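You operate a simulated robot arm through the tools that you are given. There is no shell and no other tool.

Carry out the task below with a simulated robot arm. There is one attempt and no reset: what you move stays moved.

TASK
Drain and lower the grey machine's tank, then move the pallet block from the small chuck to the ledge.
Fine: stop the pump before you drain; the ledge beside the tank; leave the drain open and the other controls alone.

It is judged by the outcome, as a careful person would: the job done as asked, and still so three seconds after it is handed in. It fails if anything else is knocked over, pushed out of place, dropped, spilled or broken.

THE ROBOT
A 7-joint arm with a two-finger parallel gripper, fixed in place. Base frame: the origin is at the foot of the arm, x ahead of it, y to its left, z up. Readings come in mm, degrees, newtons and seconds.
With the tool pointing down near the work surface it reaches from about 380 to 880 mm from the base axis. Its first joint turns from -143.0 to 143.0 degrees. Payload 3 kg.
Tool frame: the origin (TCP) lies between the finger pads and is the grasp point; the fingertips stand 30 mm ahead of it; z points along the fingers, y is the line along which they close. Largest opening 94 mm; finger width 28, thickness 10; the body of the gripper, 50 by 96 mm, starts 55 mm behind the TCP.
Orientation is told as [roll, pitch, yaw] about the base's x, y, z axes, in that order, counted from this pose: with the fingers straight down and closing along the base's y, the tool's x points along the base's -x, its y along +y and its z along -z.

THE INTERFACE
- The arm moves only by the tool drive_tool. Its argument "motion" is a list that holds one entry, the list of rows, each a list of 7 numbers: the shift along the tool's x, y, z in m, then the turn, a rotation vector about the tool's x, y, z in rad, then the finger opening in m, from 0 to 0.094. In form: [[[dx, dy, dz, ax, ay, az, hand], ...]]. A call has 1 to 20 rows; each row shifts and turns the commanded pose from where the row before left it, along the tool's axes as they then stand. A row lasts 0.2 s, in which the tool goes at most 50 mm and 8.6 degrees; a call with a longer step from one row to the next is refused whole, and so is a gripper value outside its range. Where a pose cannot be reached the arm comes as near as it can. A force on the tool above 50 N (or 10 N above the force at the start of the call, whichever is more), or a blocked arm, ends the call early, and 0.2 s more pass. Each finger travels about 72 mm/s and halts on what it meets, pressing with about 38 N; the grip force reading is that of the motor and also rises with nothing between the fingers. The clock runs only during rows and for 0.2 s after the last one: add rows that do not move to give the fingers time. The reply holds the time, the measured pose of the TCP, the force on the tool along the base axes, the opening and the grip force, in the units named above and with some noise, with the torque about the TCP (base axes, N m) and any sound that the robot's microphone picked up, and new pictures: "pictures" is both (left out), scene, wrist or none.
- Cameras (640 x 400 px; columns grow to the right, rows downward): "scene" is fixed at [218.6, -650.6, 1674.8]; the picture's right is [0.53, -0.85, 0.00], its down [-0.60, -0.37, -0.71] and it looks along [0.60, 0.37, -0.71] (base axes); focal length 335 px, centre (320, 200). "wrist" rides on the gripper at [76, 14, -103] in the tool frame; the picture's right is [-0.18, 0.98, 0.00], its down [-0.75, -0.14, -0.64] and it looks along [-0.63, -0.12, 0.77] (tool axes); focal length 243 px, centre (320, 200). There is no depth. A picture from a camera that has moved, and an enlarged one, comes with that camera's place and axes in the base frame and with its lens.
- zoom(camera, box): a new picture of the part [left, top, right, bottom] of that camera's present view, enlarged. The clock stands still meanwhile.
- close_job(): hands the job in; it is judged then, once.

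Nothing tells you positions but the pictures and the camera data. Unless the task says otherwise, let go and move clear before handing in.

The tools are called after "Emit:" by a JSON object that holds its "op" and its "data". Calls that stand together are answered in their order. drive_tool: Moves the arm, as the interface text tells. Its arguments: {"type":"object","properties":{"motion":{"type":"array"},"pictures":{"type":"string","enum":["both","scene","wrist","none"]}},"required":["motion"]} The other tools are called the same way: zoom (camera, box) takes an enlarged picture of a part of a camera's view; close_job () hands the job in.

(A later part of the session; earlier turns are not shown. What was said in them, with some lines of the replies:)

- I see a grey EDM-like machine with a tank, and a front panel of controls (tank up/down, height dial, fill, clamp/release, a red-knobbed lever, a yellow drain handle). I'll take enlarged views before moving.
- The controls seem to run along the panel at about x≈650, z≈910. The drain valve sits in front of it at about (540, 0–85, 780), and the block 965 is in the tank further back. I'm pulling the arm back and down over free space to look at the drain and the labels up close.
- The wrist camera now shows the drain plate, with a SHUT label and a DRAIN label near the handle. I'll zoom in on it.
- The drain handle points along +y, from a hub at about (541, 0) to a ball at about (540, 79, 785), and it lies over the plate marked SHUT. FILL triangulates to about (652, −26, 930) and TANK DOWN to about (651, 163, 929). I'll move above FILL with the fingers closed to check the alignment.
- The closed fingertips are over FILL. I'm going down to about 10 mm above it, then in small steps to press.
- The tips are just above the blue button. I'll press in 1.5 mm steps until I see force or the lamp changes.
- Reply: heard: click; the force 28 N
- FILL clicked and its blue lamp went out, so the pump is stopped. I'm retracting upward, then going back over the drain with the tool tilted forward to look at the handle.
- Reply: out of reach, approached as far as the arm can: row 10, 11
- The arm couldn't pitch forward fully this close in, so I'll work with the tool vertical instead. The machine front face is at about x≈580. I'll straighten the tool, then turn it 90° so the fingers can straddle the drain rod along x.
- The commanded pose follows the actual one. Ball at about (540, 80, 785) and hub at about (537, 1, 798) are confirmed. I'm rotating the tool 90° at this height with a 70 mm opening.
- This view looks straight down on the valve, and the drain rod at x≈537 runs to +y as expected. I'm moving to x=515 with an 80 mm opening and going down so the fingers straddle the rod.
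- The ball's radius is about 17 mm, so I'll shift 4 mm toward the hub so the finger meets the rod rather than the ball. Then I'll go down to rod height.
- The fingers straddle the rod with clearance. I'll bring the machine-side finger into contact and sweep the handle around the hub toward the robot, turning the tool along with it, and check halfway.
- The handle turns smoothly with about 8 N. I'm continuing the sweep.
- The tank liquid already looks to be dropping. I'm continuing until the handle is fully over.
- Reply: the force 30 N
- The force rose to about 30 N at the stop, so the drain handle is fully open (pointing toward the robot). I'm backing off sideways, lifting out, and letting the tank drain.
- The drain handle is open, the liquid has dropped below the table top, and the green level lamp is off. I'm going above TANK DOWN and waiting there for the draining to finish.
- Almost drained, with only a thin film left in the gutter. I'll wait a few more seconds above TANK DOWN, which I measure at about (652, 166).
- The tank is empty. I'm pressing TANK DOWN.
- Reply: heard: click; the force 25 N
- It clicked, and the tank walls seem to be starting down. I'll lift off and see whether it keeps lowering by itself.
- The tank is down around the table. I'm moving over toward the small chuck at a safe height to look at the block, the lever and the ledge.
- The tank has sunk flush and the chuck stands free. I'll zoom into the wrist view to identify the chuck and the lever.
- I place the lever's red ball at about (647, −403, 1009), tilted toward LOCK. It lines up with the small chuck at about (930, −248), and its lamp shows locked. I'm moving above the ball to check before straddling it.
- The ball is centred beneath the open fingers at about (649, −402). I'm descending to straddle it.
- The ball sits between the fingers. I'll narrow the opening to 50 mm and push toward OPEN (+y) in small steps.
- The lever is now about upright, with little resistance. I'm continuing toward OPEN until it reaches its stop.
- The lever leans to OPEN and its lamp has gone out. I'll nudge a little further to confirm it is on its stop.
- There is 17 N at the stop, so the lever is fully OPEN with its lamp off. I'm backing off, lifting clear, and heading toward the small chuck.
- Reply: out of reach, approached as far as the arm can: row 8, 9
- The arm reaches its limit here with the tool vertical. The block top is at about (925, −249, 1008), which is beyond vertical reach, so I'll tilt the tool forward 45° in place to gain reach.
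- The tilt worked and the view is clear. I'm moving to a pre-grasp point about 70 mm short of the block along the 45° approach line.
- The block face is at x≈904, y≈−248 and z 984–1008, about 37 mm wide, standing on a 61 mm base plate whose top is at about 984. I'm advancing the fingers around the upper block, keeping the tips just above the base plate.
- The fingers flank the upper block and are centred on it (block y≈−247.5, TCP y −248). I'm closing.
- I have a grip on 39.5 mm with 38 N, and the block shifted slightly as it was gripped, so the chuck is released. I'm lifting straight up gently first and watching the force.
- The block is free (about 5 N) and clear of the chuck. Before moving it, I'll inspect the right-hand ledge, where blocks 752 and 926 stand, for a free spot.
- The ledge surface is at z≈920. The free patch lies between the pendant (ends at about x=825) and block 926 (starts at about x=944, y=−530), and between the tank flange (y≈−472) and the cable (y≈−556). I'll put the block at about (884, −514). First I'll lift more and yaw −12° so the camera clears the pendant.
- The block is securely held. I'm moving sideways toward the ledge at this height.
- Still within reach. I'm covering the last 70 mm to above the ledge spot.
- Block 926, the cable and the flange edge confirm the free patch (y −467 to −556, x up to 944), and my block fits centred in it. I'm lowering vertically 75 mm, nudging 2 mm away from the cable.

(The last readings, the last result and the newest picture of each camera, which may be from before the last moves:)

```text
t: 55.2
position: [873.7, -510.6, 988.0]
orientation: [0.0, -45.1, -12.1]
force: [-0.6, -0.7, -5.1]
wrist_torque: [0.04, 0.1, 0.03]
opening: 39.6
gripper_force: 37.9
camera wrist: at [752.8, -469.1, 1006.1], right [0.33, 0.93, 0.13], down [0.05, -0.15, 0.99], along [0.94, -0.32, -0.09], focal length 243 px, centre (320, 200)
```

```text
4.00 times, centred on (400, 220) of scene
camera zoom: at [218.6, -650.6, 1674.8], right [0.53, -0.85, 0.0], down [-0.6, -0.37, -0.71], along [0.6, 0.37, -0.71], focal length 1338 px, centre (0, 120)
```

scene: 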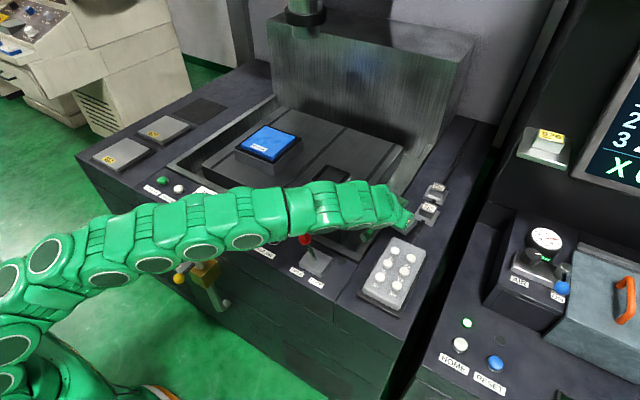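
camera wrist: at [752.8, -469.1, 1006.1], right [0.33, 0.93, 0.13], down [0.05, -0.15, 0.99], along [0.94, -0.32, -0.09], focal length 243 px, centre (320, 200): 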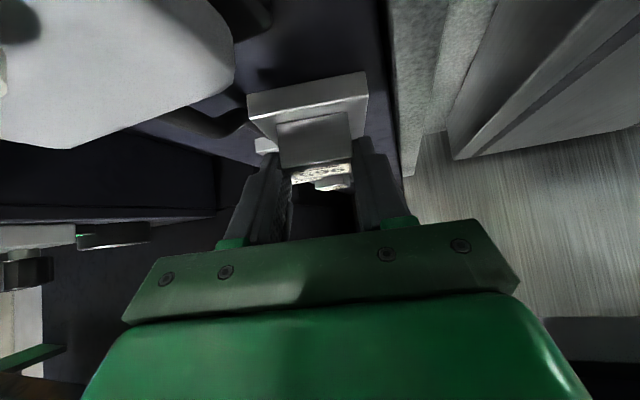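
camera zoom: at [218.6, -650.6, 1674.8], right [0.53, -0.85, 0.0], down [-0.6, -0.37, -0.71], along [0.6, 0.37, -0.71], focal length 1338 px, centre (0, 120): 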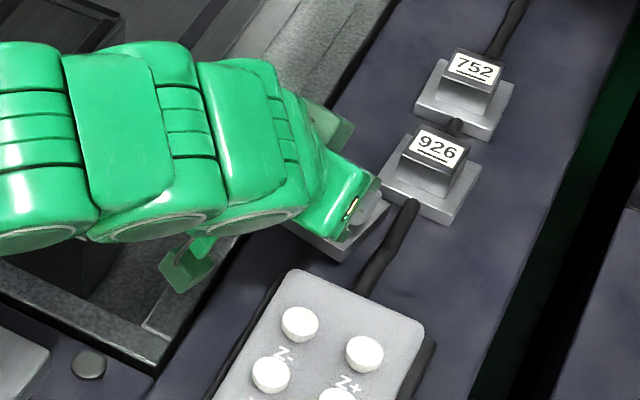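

Everything is clear: the camera is beside the pendant and the block is over bare ledge. I'm lowering to just above the surface, then feeling for contact.

Emit:
{"op": "drive_tool", "data": {"motion": [[[0.0057, 0.0015, 0.0057, 0, 0, 0, 0.02], [0.0042, 0, 0.0042, 0, 0, 0, 0.02], [0.0014, 0, 0.0014, 0, 0, 0, 0.02], [0.0007, 0, 0.0007, 0, 0, 0, 0.02], [0, 0, 0, 0, 0, 0, 0.02]]]}}

Emit:
{"op": "zoom", "data": {"camera": "wrist", "box": [140, 0, 440, 200]}}

Emit:
{"op": "zoom", "data": {"camera": "scene", "box": [350, 170, 450, 270]}}

```text
t: 56.4
position: [874.7, -508.8, 971.4]
orientation: [0.1, -45.3, -12.1]
force: [4.6, -1.2, 25.1]
wrist_torque: [-0.11, -0.41, -0.06]
opening: 39.8
gripper_force: 37.5
camera wrist: at [753.3, -467.1, 990.8], right [0.33, 0.93, 0.13], down [0.04, -0.15, 0.99], along [0.94, -0.32, -0.09], focal length 243 px, centre (320, 200)
```

scene: 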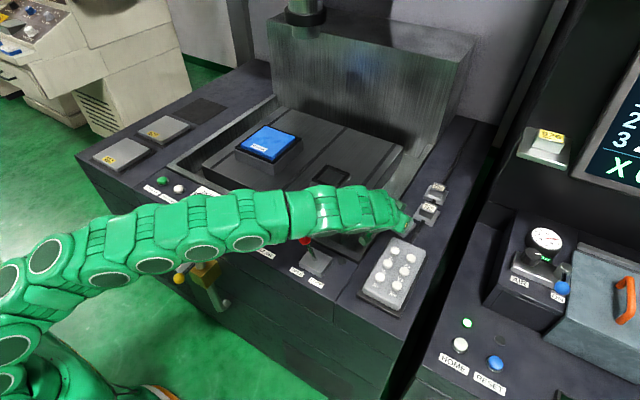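
wrist: 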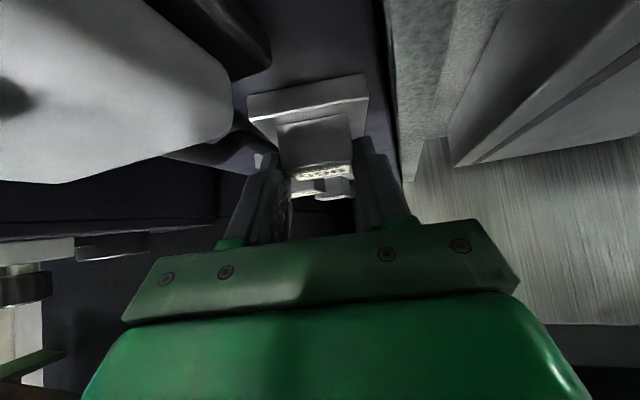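

```text
2.00 times, centred on (290, 100) of wrist
camera zoom: at [753.3, -467.1, 990.8], right [0.33, 0.93, 0.13], down [0.04, -0.15, 0.99], along [0.94, -0.32, -0.09], focal length 485 px, centre (380, 400)
```

zoom: 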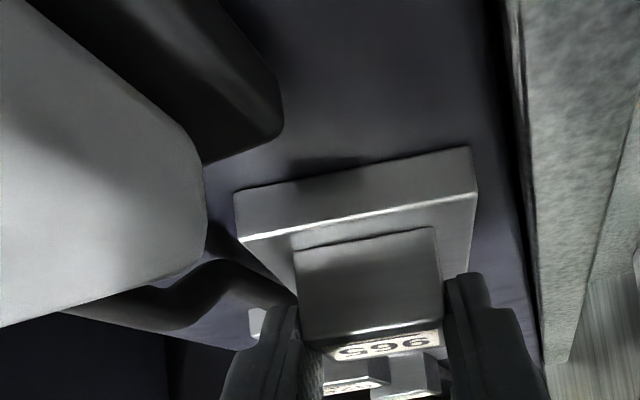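

```text
4.00 times, centred on (400, 220) of scene
camera zoom: at [218.6, -650.6, 1674.8], right [0.53, -0.85, 0.0], down [-0.6, -0.37, -0.71], along [0.6, 0.37, -0.71], focal length 1338 px, centre (0, 120)
```

zoom: 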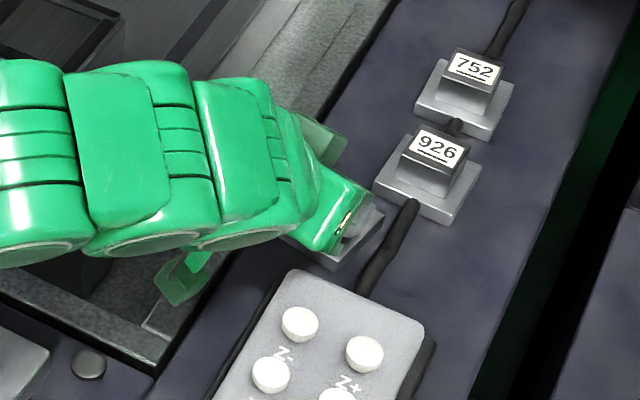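

There is 25 N upward, and the torque puts the reaction under the block's centre, so the base is flat on the ledge. I'll ease off about 1 mm to unload it, then check the force.

Emit:
{"op": "drive_tool", "data": {"motion": [[[-0.0004, 0, -0.0004, 0, 0, 0, 0.02], [-0.0003, 0, -0.0003, 0, 0, 0, 0.02]]], "pictures": "none"}}

```text
t: 57.0
position: [874.2, -508.3, 972.3]
orientation: [0.0, -45.1, -12.1]
force: [9.5, -3.3, 20.7]
wrist_torque: [-0.25, -0.9, -0.04]
opening: 39.6
gripper_force: 37.9
```

Emit:
{"op": "drive_tool", "data": {"motion": [[[-0.0004, 0, -0.0004, 0, 0, 0, 0.02], [-0.0003, 0, -0.0003, 0, 0, 0, 0.02]]], "pictures": "wrist"}}

```text
t: 57.6
position: [873.4, -508.2, 971.1]
orientation: [0.1, -45.0, -12.1]
force: [5.4, 1.0, 11.7]
wrist_torque: [-0.25, -0.99, 0.09]
opening: 39.7
gripper_force: 38.4
camera wrist: at [752.7, -467.1, 990.9], right [0.33, 0.93, 0.13], down [0.05, -0.16, 0.99], along [0.94, -0.32, -0.1], focal length 243 px, centre (320, 200)
```

wrist: 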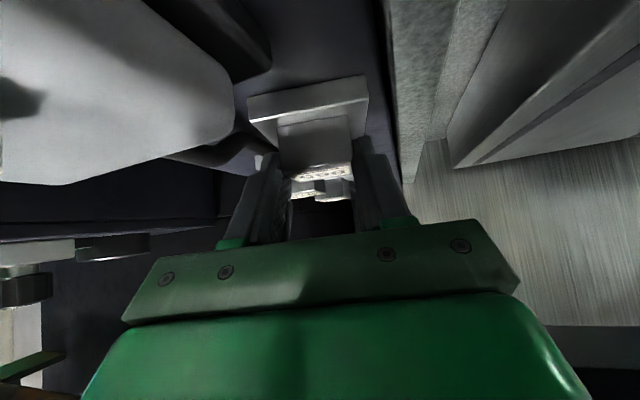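

Emit:
{"op": "zoom", "data": {"camera": "wrist", "box": [200, 40, 400, 200]}}

Emit:
{"op": "zoom", "data": {"camera": "scene", "box": [380, 190, 440, 250]}}

```text
2.50 times, centred on (300, 120) of wrist
camera zoom: at [752.7, -467.1, 990.9], right [0.33, 0.93, 0.13], down [0.05, -0.16, 0.99], along [0.94, -0.32, -0.1], focal length 606 px, centre (370, 400)
```

zoom: 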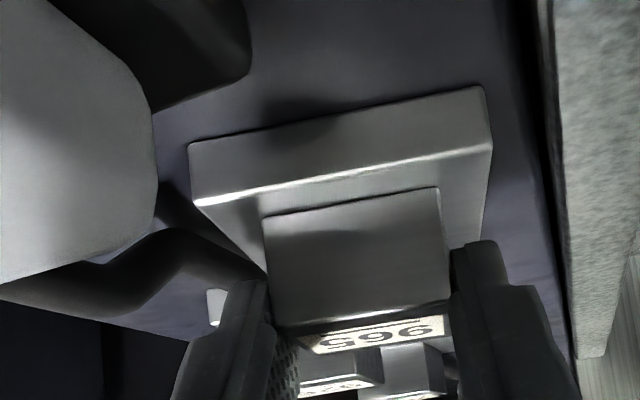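

```text
6.67 times, centred on (410, 220) of scene
camera zoom: at [218.6, -650.6, 1674.8], right [0.53, -0.85, 0.0], down [-0.6, -0.37, -0.71], along [0.6, 0.37, -0.71], focal length 2231 px, centre (-280, 67)
```

zoom: 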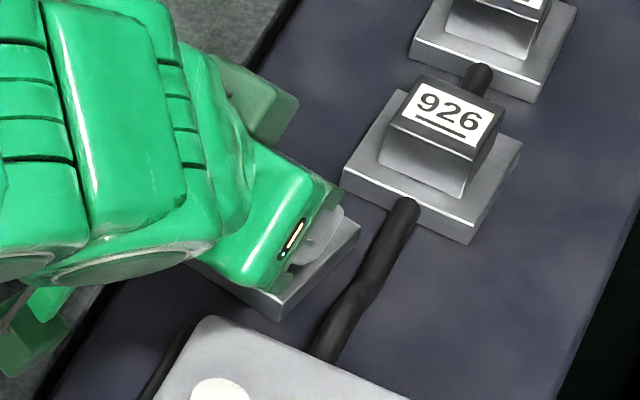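

The base plate lies flat on bare ledge with visible gaps to the cable, to 926 and to the flange. I'll ease a touch more and open the fingers in place.

Emit:
{"op": "drive_tool", "data": {"motion": [[[-0.0003, 0, -0.0003, 0, 0, 0, 0.02], [0, 0, 0, 0, 0, 0, 0.042], [0, 0, 0, 0, 0, 0, 0.05], [0, 0, 0, 0, 0, 0, 0.06], [0, 0, 0, 0, 0, 0, 0.06]]]}}

Emit:
{"op": "zoom", "data": {"camera": "wrist", "box": [200, 40, 400, 200]}}

Emit:
{"op": "zoom", "data": {"camera": "scene", "box": [380, 190, 440, 250]}}

```text
t: 58.8
position: [873.6, -508.2, 971.9]
orientation: [0.1, -44.9, -12.1]
force: [0.4, 0.3, -0.3]
wrist_torque: [0.03, 0.01, -0.02]
opening: 60.3
gripper_force: 0.1
camera wrist: at [752.8, -467.2, 991.7], right [0.33, 0.93, 0.13], down [0.05, -0.15, 0.99], along [0.94, -0.32, -0.1], focal length 243 px, centre (320, 200)
```

scene: 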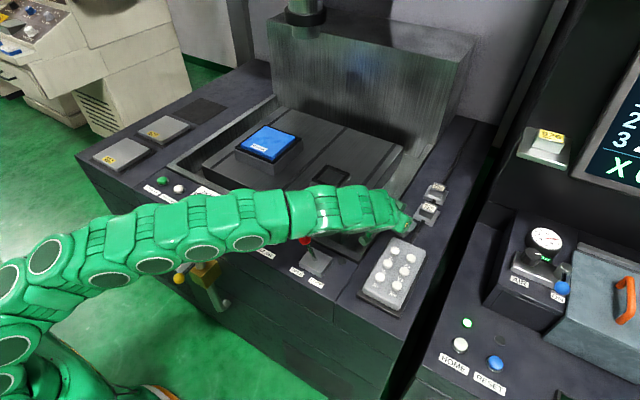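
wrist: 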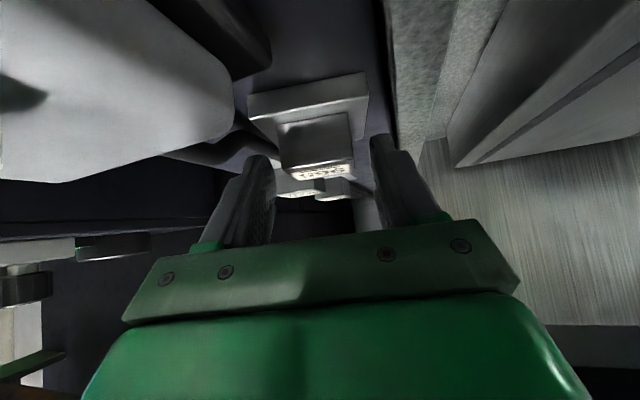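

```text
2.50 times, centred on (300, 120) of wrist
camera zoom: at [752.8, -467.2, 991.7], right [0.33, 0.93, 0.13], down [0.05, -0.15, 0.99], along [0.94, -0.32, -0.1], focal length 606 px, centre (370, 400)
```

zoom: 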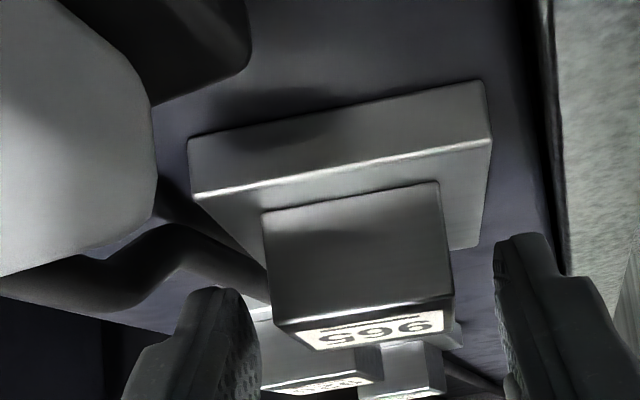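

```text
6.67 times, centred on (410, 220) of scene
camera zoom: at [218.6, -650.6, 1674.8], right [0.53, -0.85, 0.0], down [-0.6, -0.37, -0.71], along [0.6, 0.37, -0.71], focal length 2231 px, centre (-280, 67)
```

zoom: 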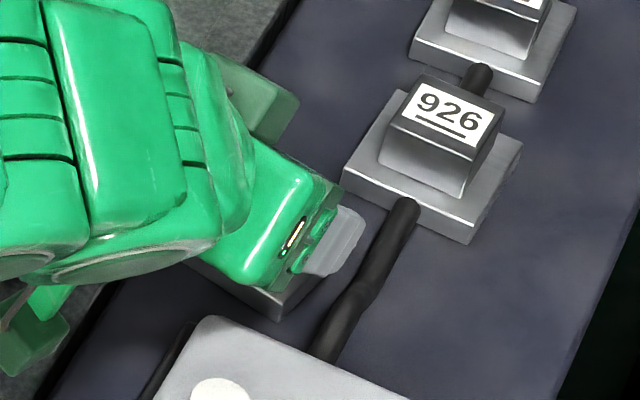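

The block stands free and level on the ledge, with no load on the gripper. I'm backing out along the tool axis and looking.

Emit:
{"op": "drive_tool", "data": {"motion": [[[0, 0, -0.015, 0, 0, 0, 0.06], [0, 0, -0.03, 0, 0, 0, 0.06], [0, 0, -0.035, 0, 0, 0, 0.06], [0, 0, -0.035, 0, 0, 0, 0.06], [-0.02, 0, -0.02, 0, 0, 0, 0.06], [-0.025, 0, -0.025, 0, 0, 0, 0.06], [0, 0, 0, 0, 0, 0, 0.06]]]}}

Emit:
{"op": "zoom", "data": {"camera": "scene", "box": [350, 170, 450, 270]}}

Emit:
{"op": "zoom", "data": {"camera": "wrist", "box": [200, 0, 400, 200]}}

```text
t: 60.4
position: [795.2, -492.7, 1117.5]
orientation: [0.0, -45.0, -12.2]
force: [-0.1, 0.3, 1.5]
wrist_torque: [-0.02, 0.01, 0.02]
opening: 60.1
gripper_force: 0.1
camera wrist: at [672.8, -450.5, 1135.9], right [0.33, 0.93, 0.13], down [0.05, -0.15, 0.99], along [0.94, -0.32, -0.09], focal length 243 px, centre (320, 200)
```

scene: 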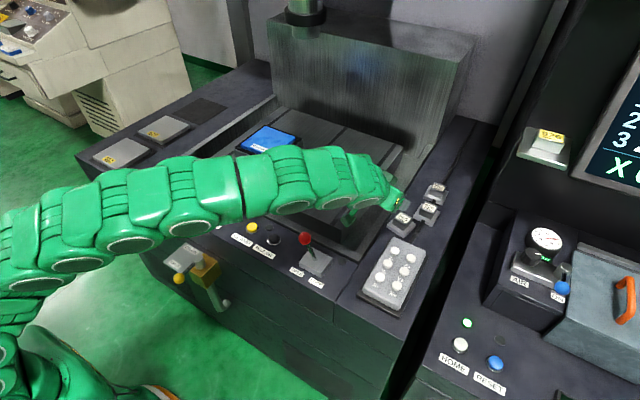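
wrist: 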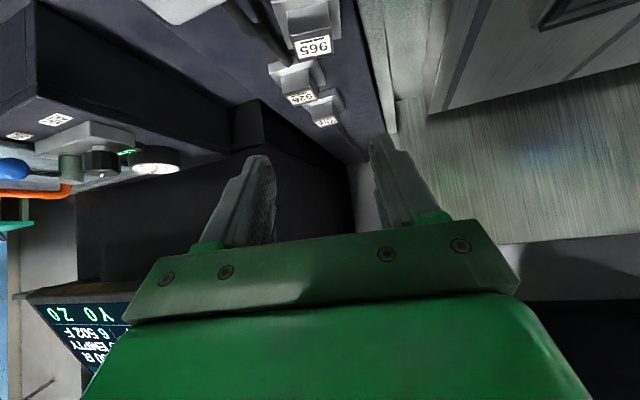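

```text
4.00 times, centred on (400, 220) of scene
camera zoom: at [218.6, -650.6, 1674.8], right [0.53, -0.85, 0.0], down [-0.6, -0.37, -0.71], along [0.6, 0.37, -0.71], focal length 1338 px, centre (0, 120)
```

zoom: 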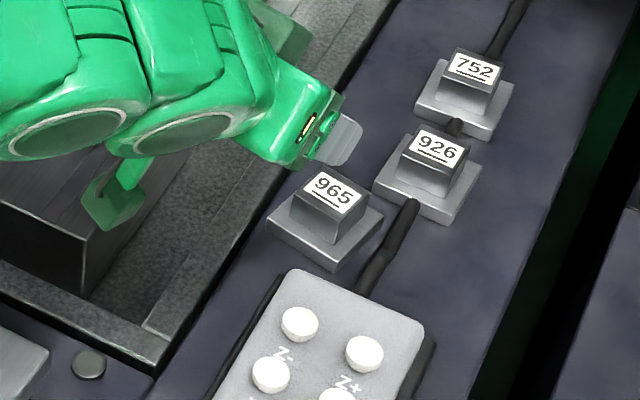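

```text
2.00 times, centred on (300, 100) of wrist
camera zoom: at [672.8, -450.5, 1135.9], right [0.33, 0.93, 0.13], down [0.05, -0.15, 0.99], along [0.94, -0.32, -0.09], focal length 485 px, centre (360, 400)
```

zoom: 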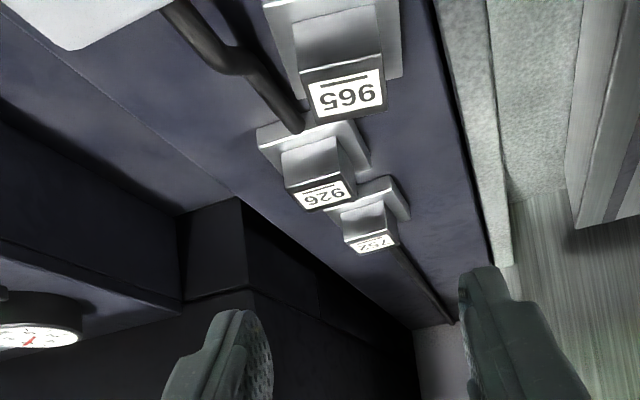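

Block 965 stands flat on the ledge, clear of 926, the cable and the pendant. I'm retreating the arm up and back, then doing a final check of all the controls.

Emit:
{"op": "drive_tool", "data": {"motion": [[[0.0139, 0.0181, -0.035, 0, 0, 0, 0.06], [0.0139, 0.0181, -0.035, 0, 0, 0, 0.06], [0.0139, 0.0181, -0.035, 0, 0, 0, 0.06], [0.0139, 0.0181, -0.035, 0, 0, 0, 0.06], [0, 0.03, 0, 0, 0.12, 0, 0.06], [0, 0.03, 0, 0, 0.12, 0, 0.06], [0, 0.03, 0, 0, 0.12, 0, 0.06], [0, 0.03, 0, 0, 0.12, 0, 0.06], [0, 0.03, 0, 0, 0.12, 0, 0.06], [0, 0, 0, 0, 0, 0, 0.06]]]}}

Emit:
{"op": "zoom", "data": {"camera": "scene", "box": [340, 160, 460, 280]}}

Emit:
{"op": "zoom", "data": {"camera": "scene", "box": [150, 170, 350, 310]}}

Emit:
{"op": "zoom", "data": {"camera": "scene", "box": [80, 80, 420, 290]}}

```text
t: 62.6
position: [706.0, -245.5, 1176.2]
orientation: [0.1, -10.6, -12.1]
force: [0.4, -0.3, -0.1]
wrist_torque: [0.01, 0.02, 0.01]
opening: 59.9
gripper_force: 0.1
camera wrist: at [616.8, -210.8, 1263.9], right [0.38, 0.92, 0.03], down [0.58, -0.27, 0.77], along [0.72, -0.27, -0.64], focal length 243 px, centre (320, 200)
```

scene: 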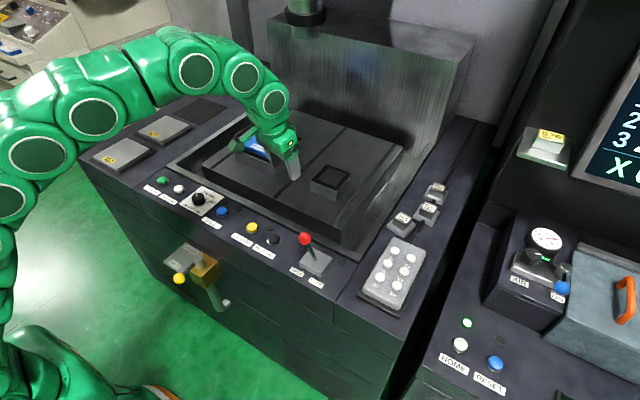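
wrist: 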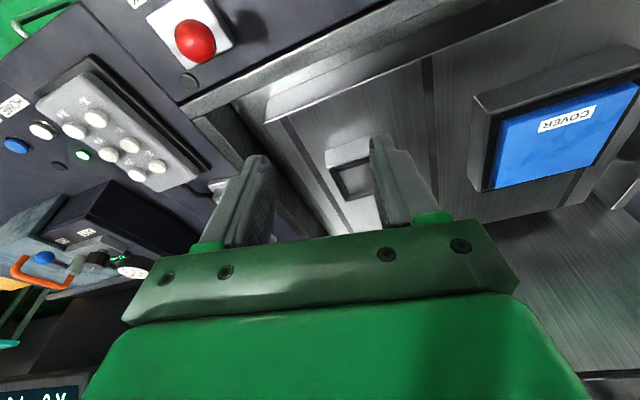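

```text
3.33 times, centred on (400, 220) of scene
camera zoom: at [218.6, -650.6, 1674.8], right [0.53, -0.85, 0.0], down [-0.6, -0.37, -0.71], along [0.6, 0.37, -0.71], focal length 1115 px, centre (53, 133)
```

zoom: 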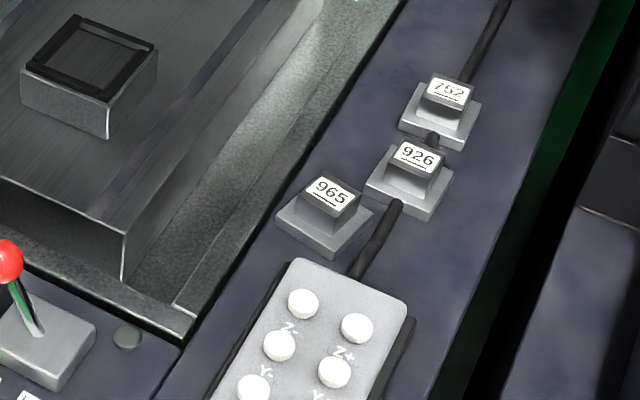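

```text
2.86 times, centred on (250, 240) of scene
camera zoom: at [218.6, -650.6, 1674.8], right [0.53, -0.85, 0.0], down [-0.6, -0.37, -0.71], along [0.6, 0.37, -0.71], focal length 956 px, centre (520, 86)
```

zoom: 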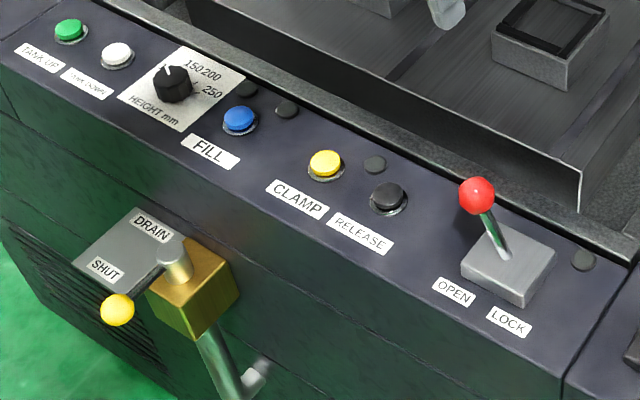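

```text
1.88 times, centred on (250, 185) of scene
camera zoom: at [218.6, -650.6, 1674.8], right [0.53, -0.85, 0.0], down [-0.6, -0.37, -0.71], along [0.6, 0.37, -0.71], focal length 630 px, centre (452, 228)
```

zoom: 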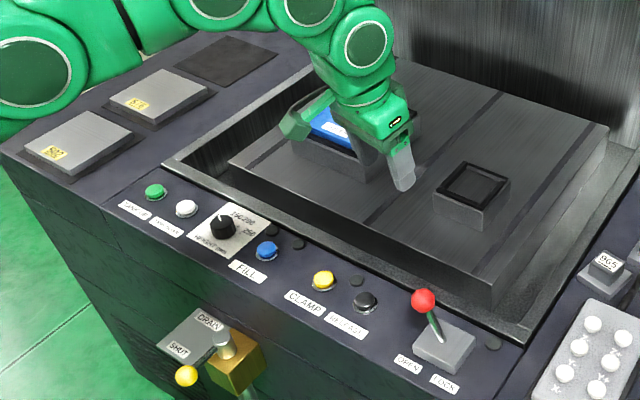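

The pump is stopped, the drain is open, the tank is empty and lowered, and the chuck is empty. Block 965 stands on the ledge, the dial and buttons are untouched, and the arm is clear, so I'm handing the job in.

Emit:
{"op": "close_job", "data": {}}

```text
The job is handed in.
```

The job is handed in. The grey machine's tank is drained and lowered, and block 965 is on the ledge to the right of the tank, beside blocks 926 and 752.

- **Pump:** I pressed FILL first. It clicked and its blue lamp went out before I touched the drain.
- **Drain:** I turned the handle a quarter turn from over the SHUT plate to its stop, and it is left open. I waited until the tank was empty.
- **Tank:** I pressed TANK DOWN once, and the tank sank around the table.
- **Chuck:** To free the block I moved the red OPEN/LOCK lever to OPEN. I took it to be the small chuck's lock from its position and its lamp, which went out when I moved it. I left it at OPEN.
- **Block:** It came out cleanly and was set down flat, turned about 12° from square. By my measurements it clears the pendant cable by under 10 mm.

I used no other controls, and in the final pictures nothing looked knocked or spilled. The arm is clear of everything.
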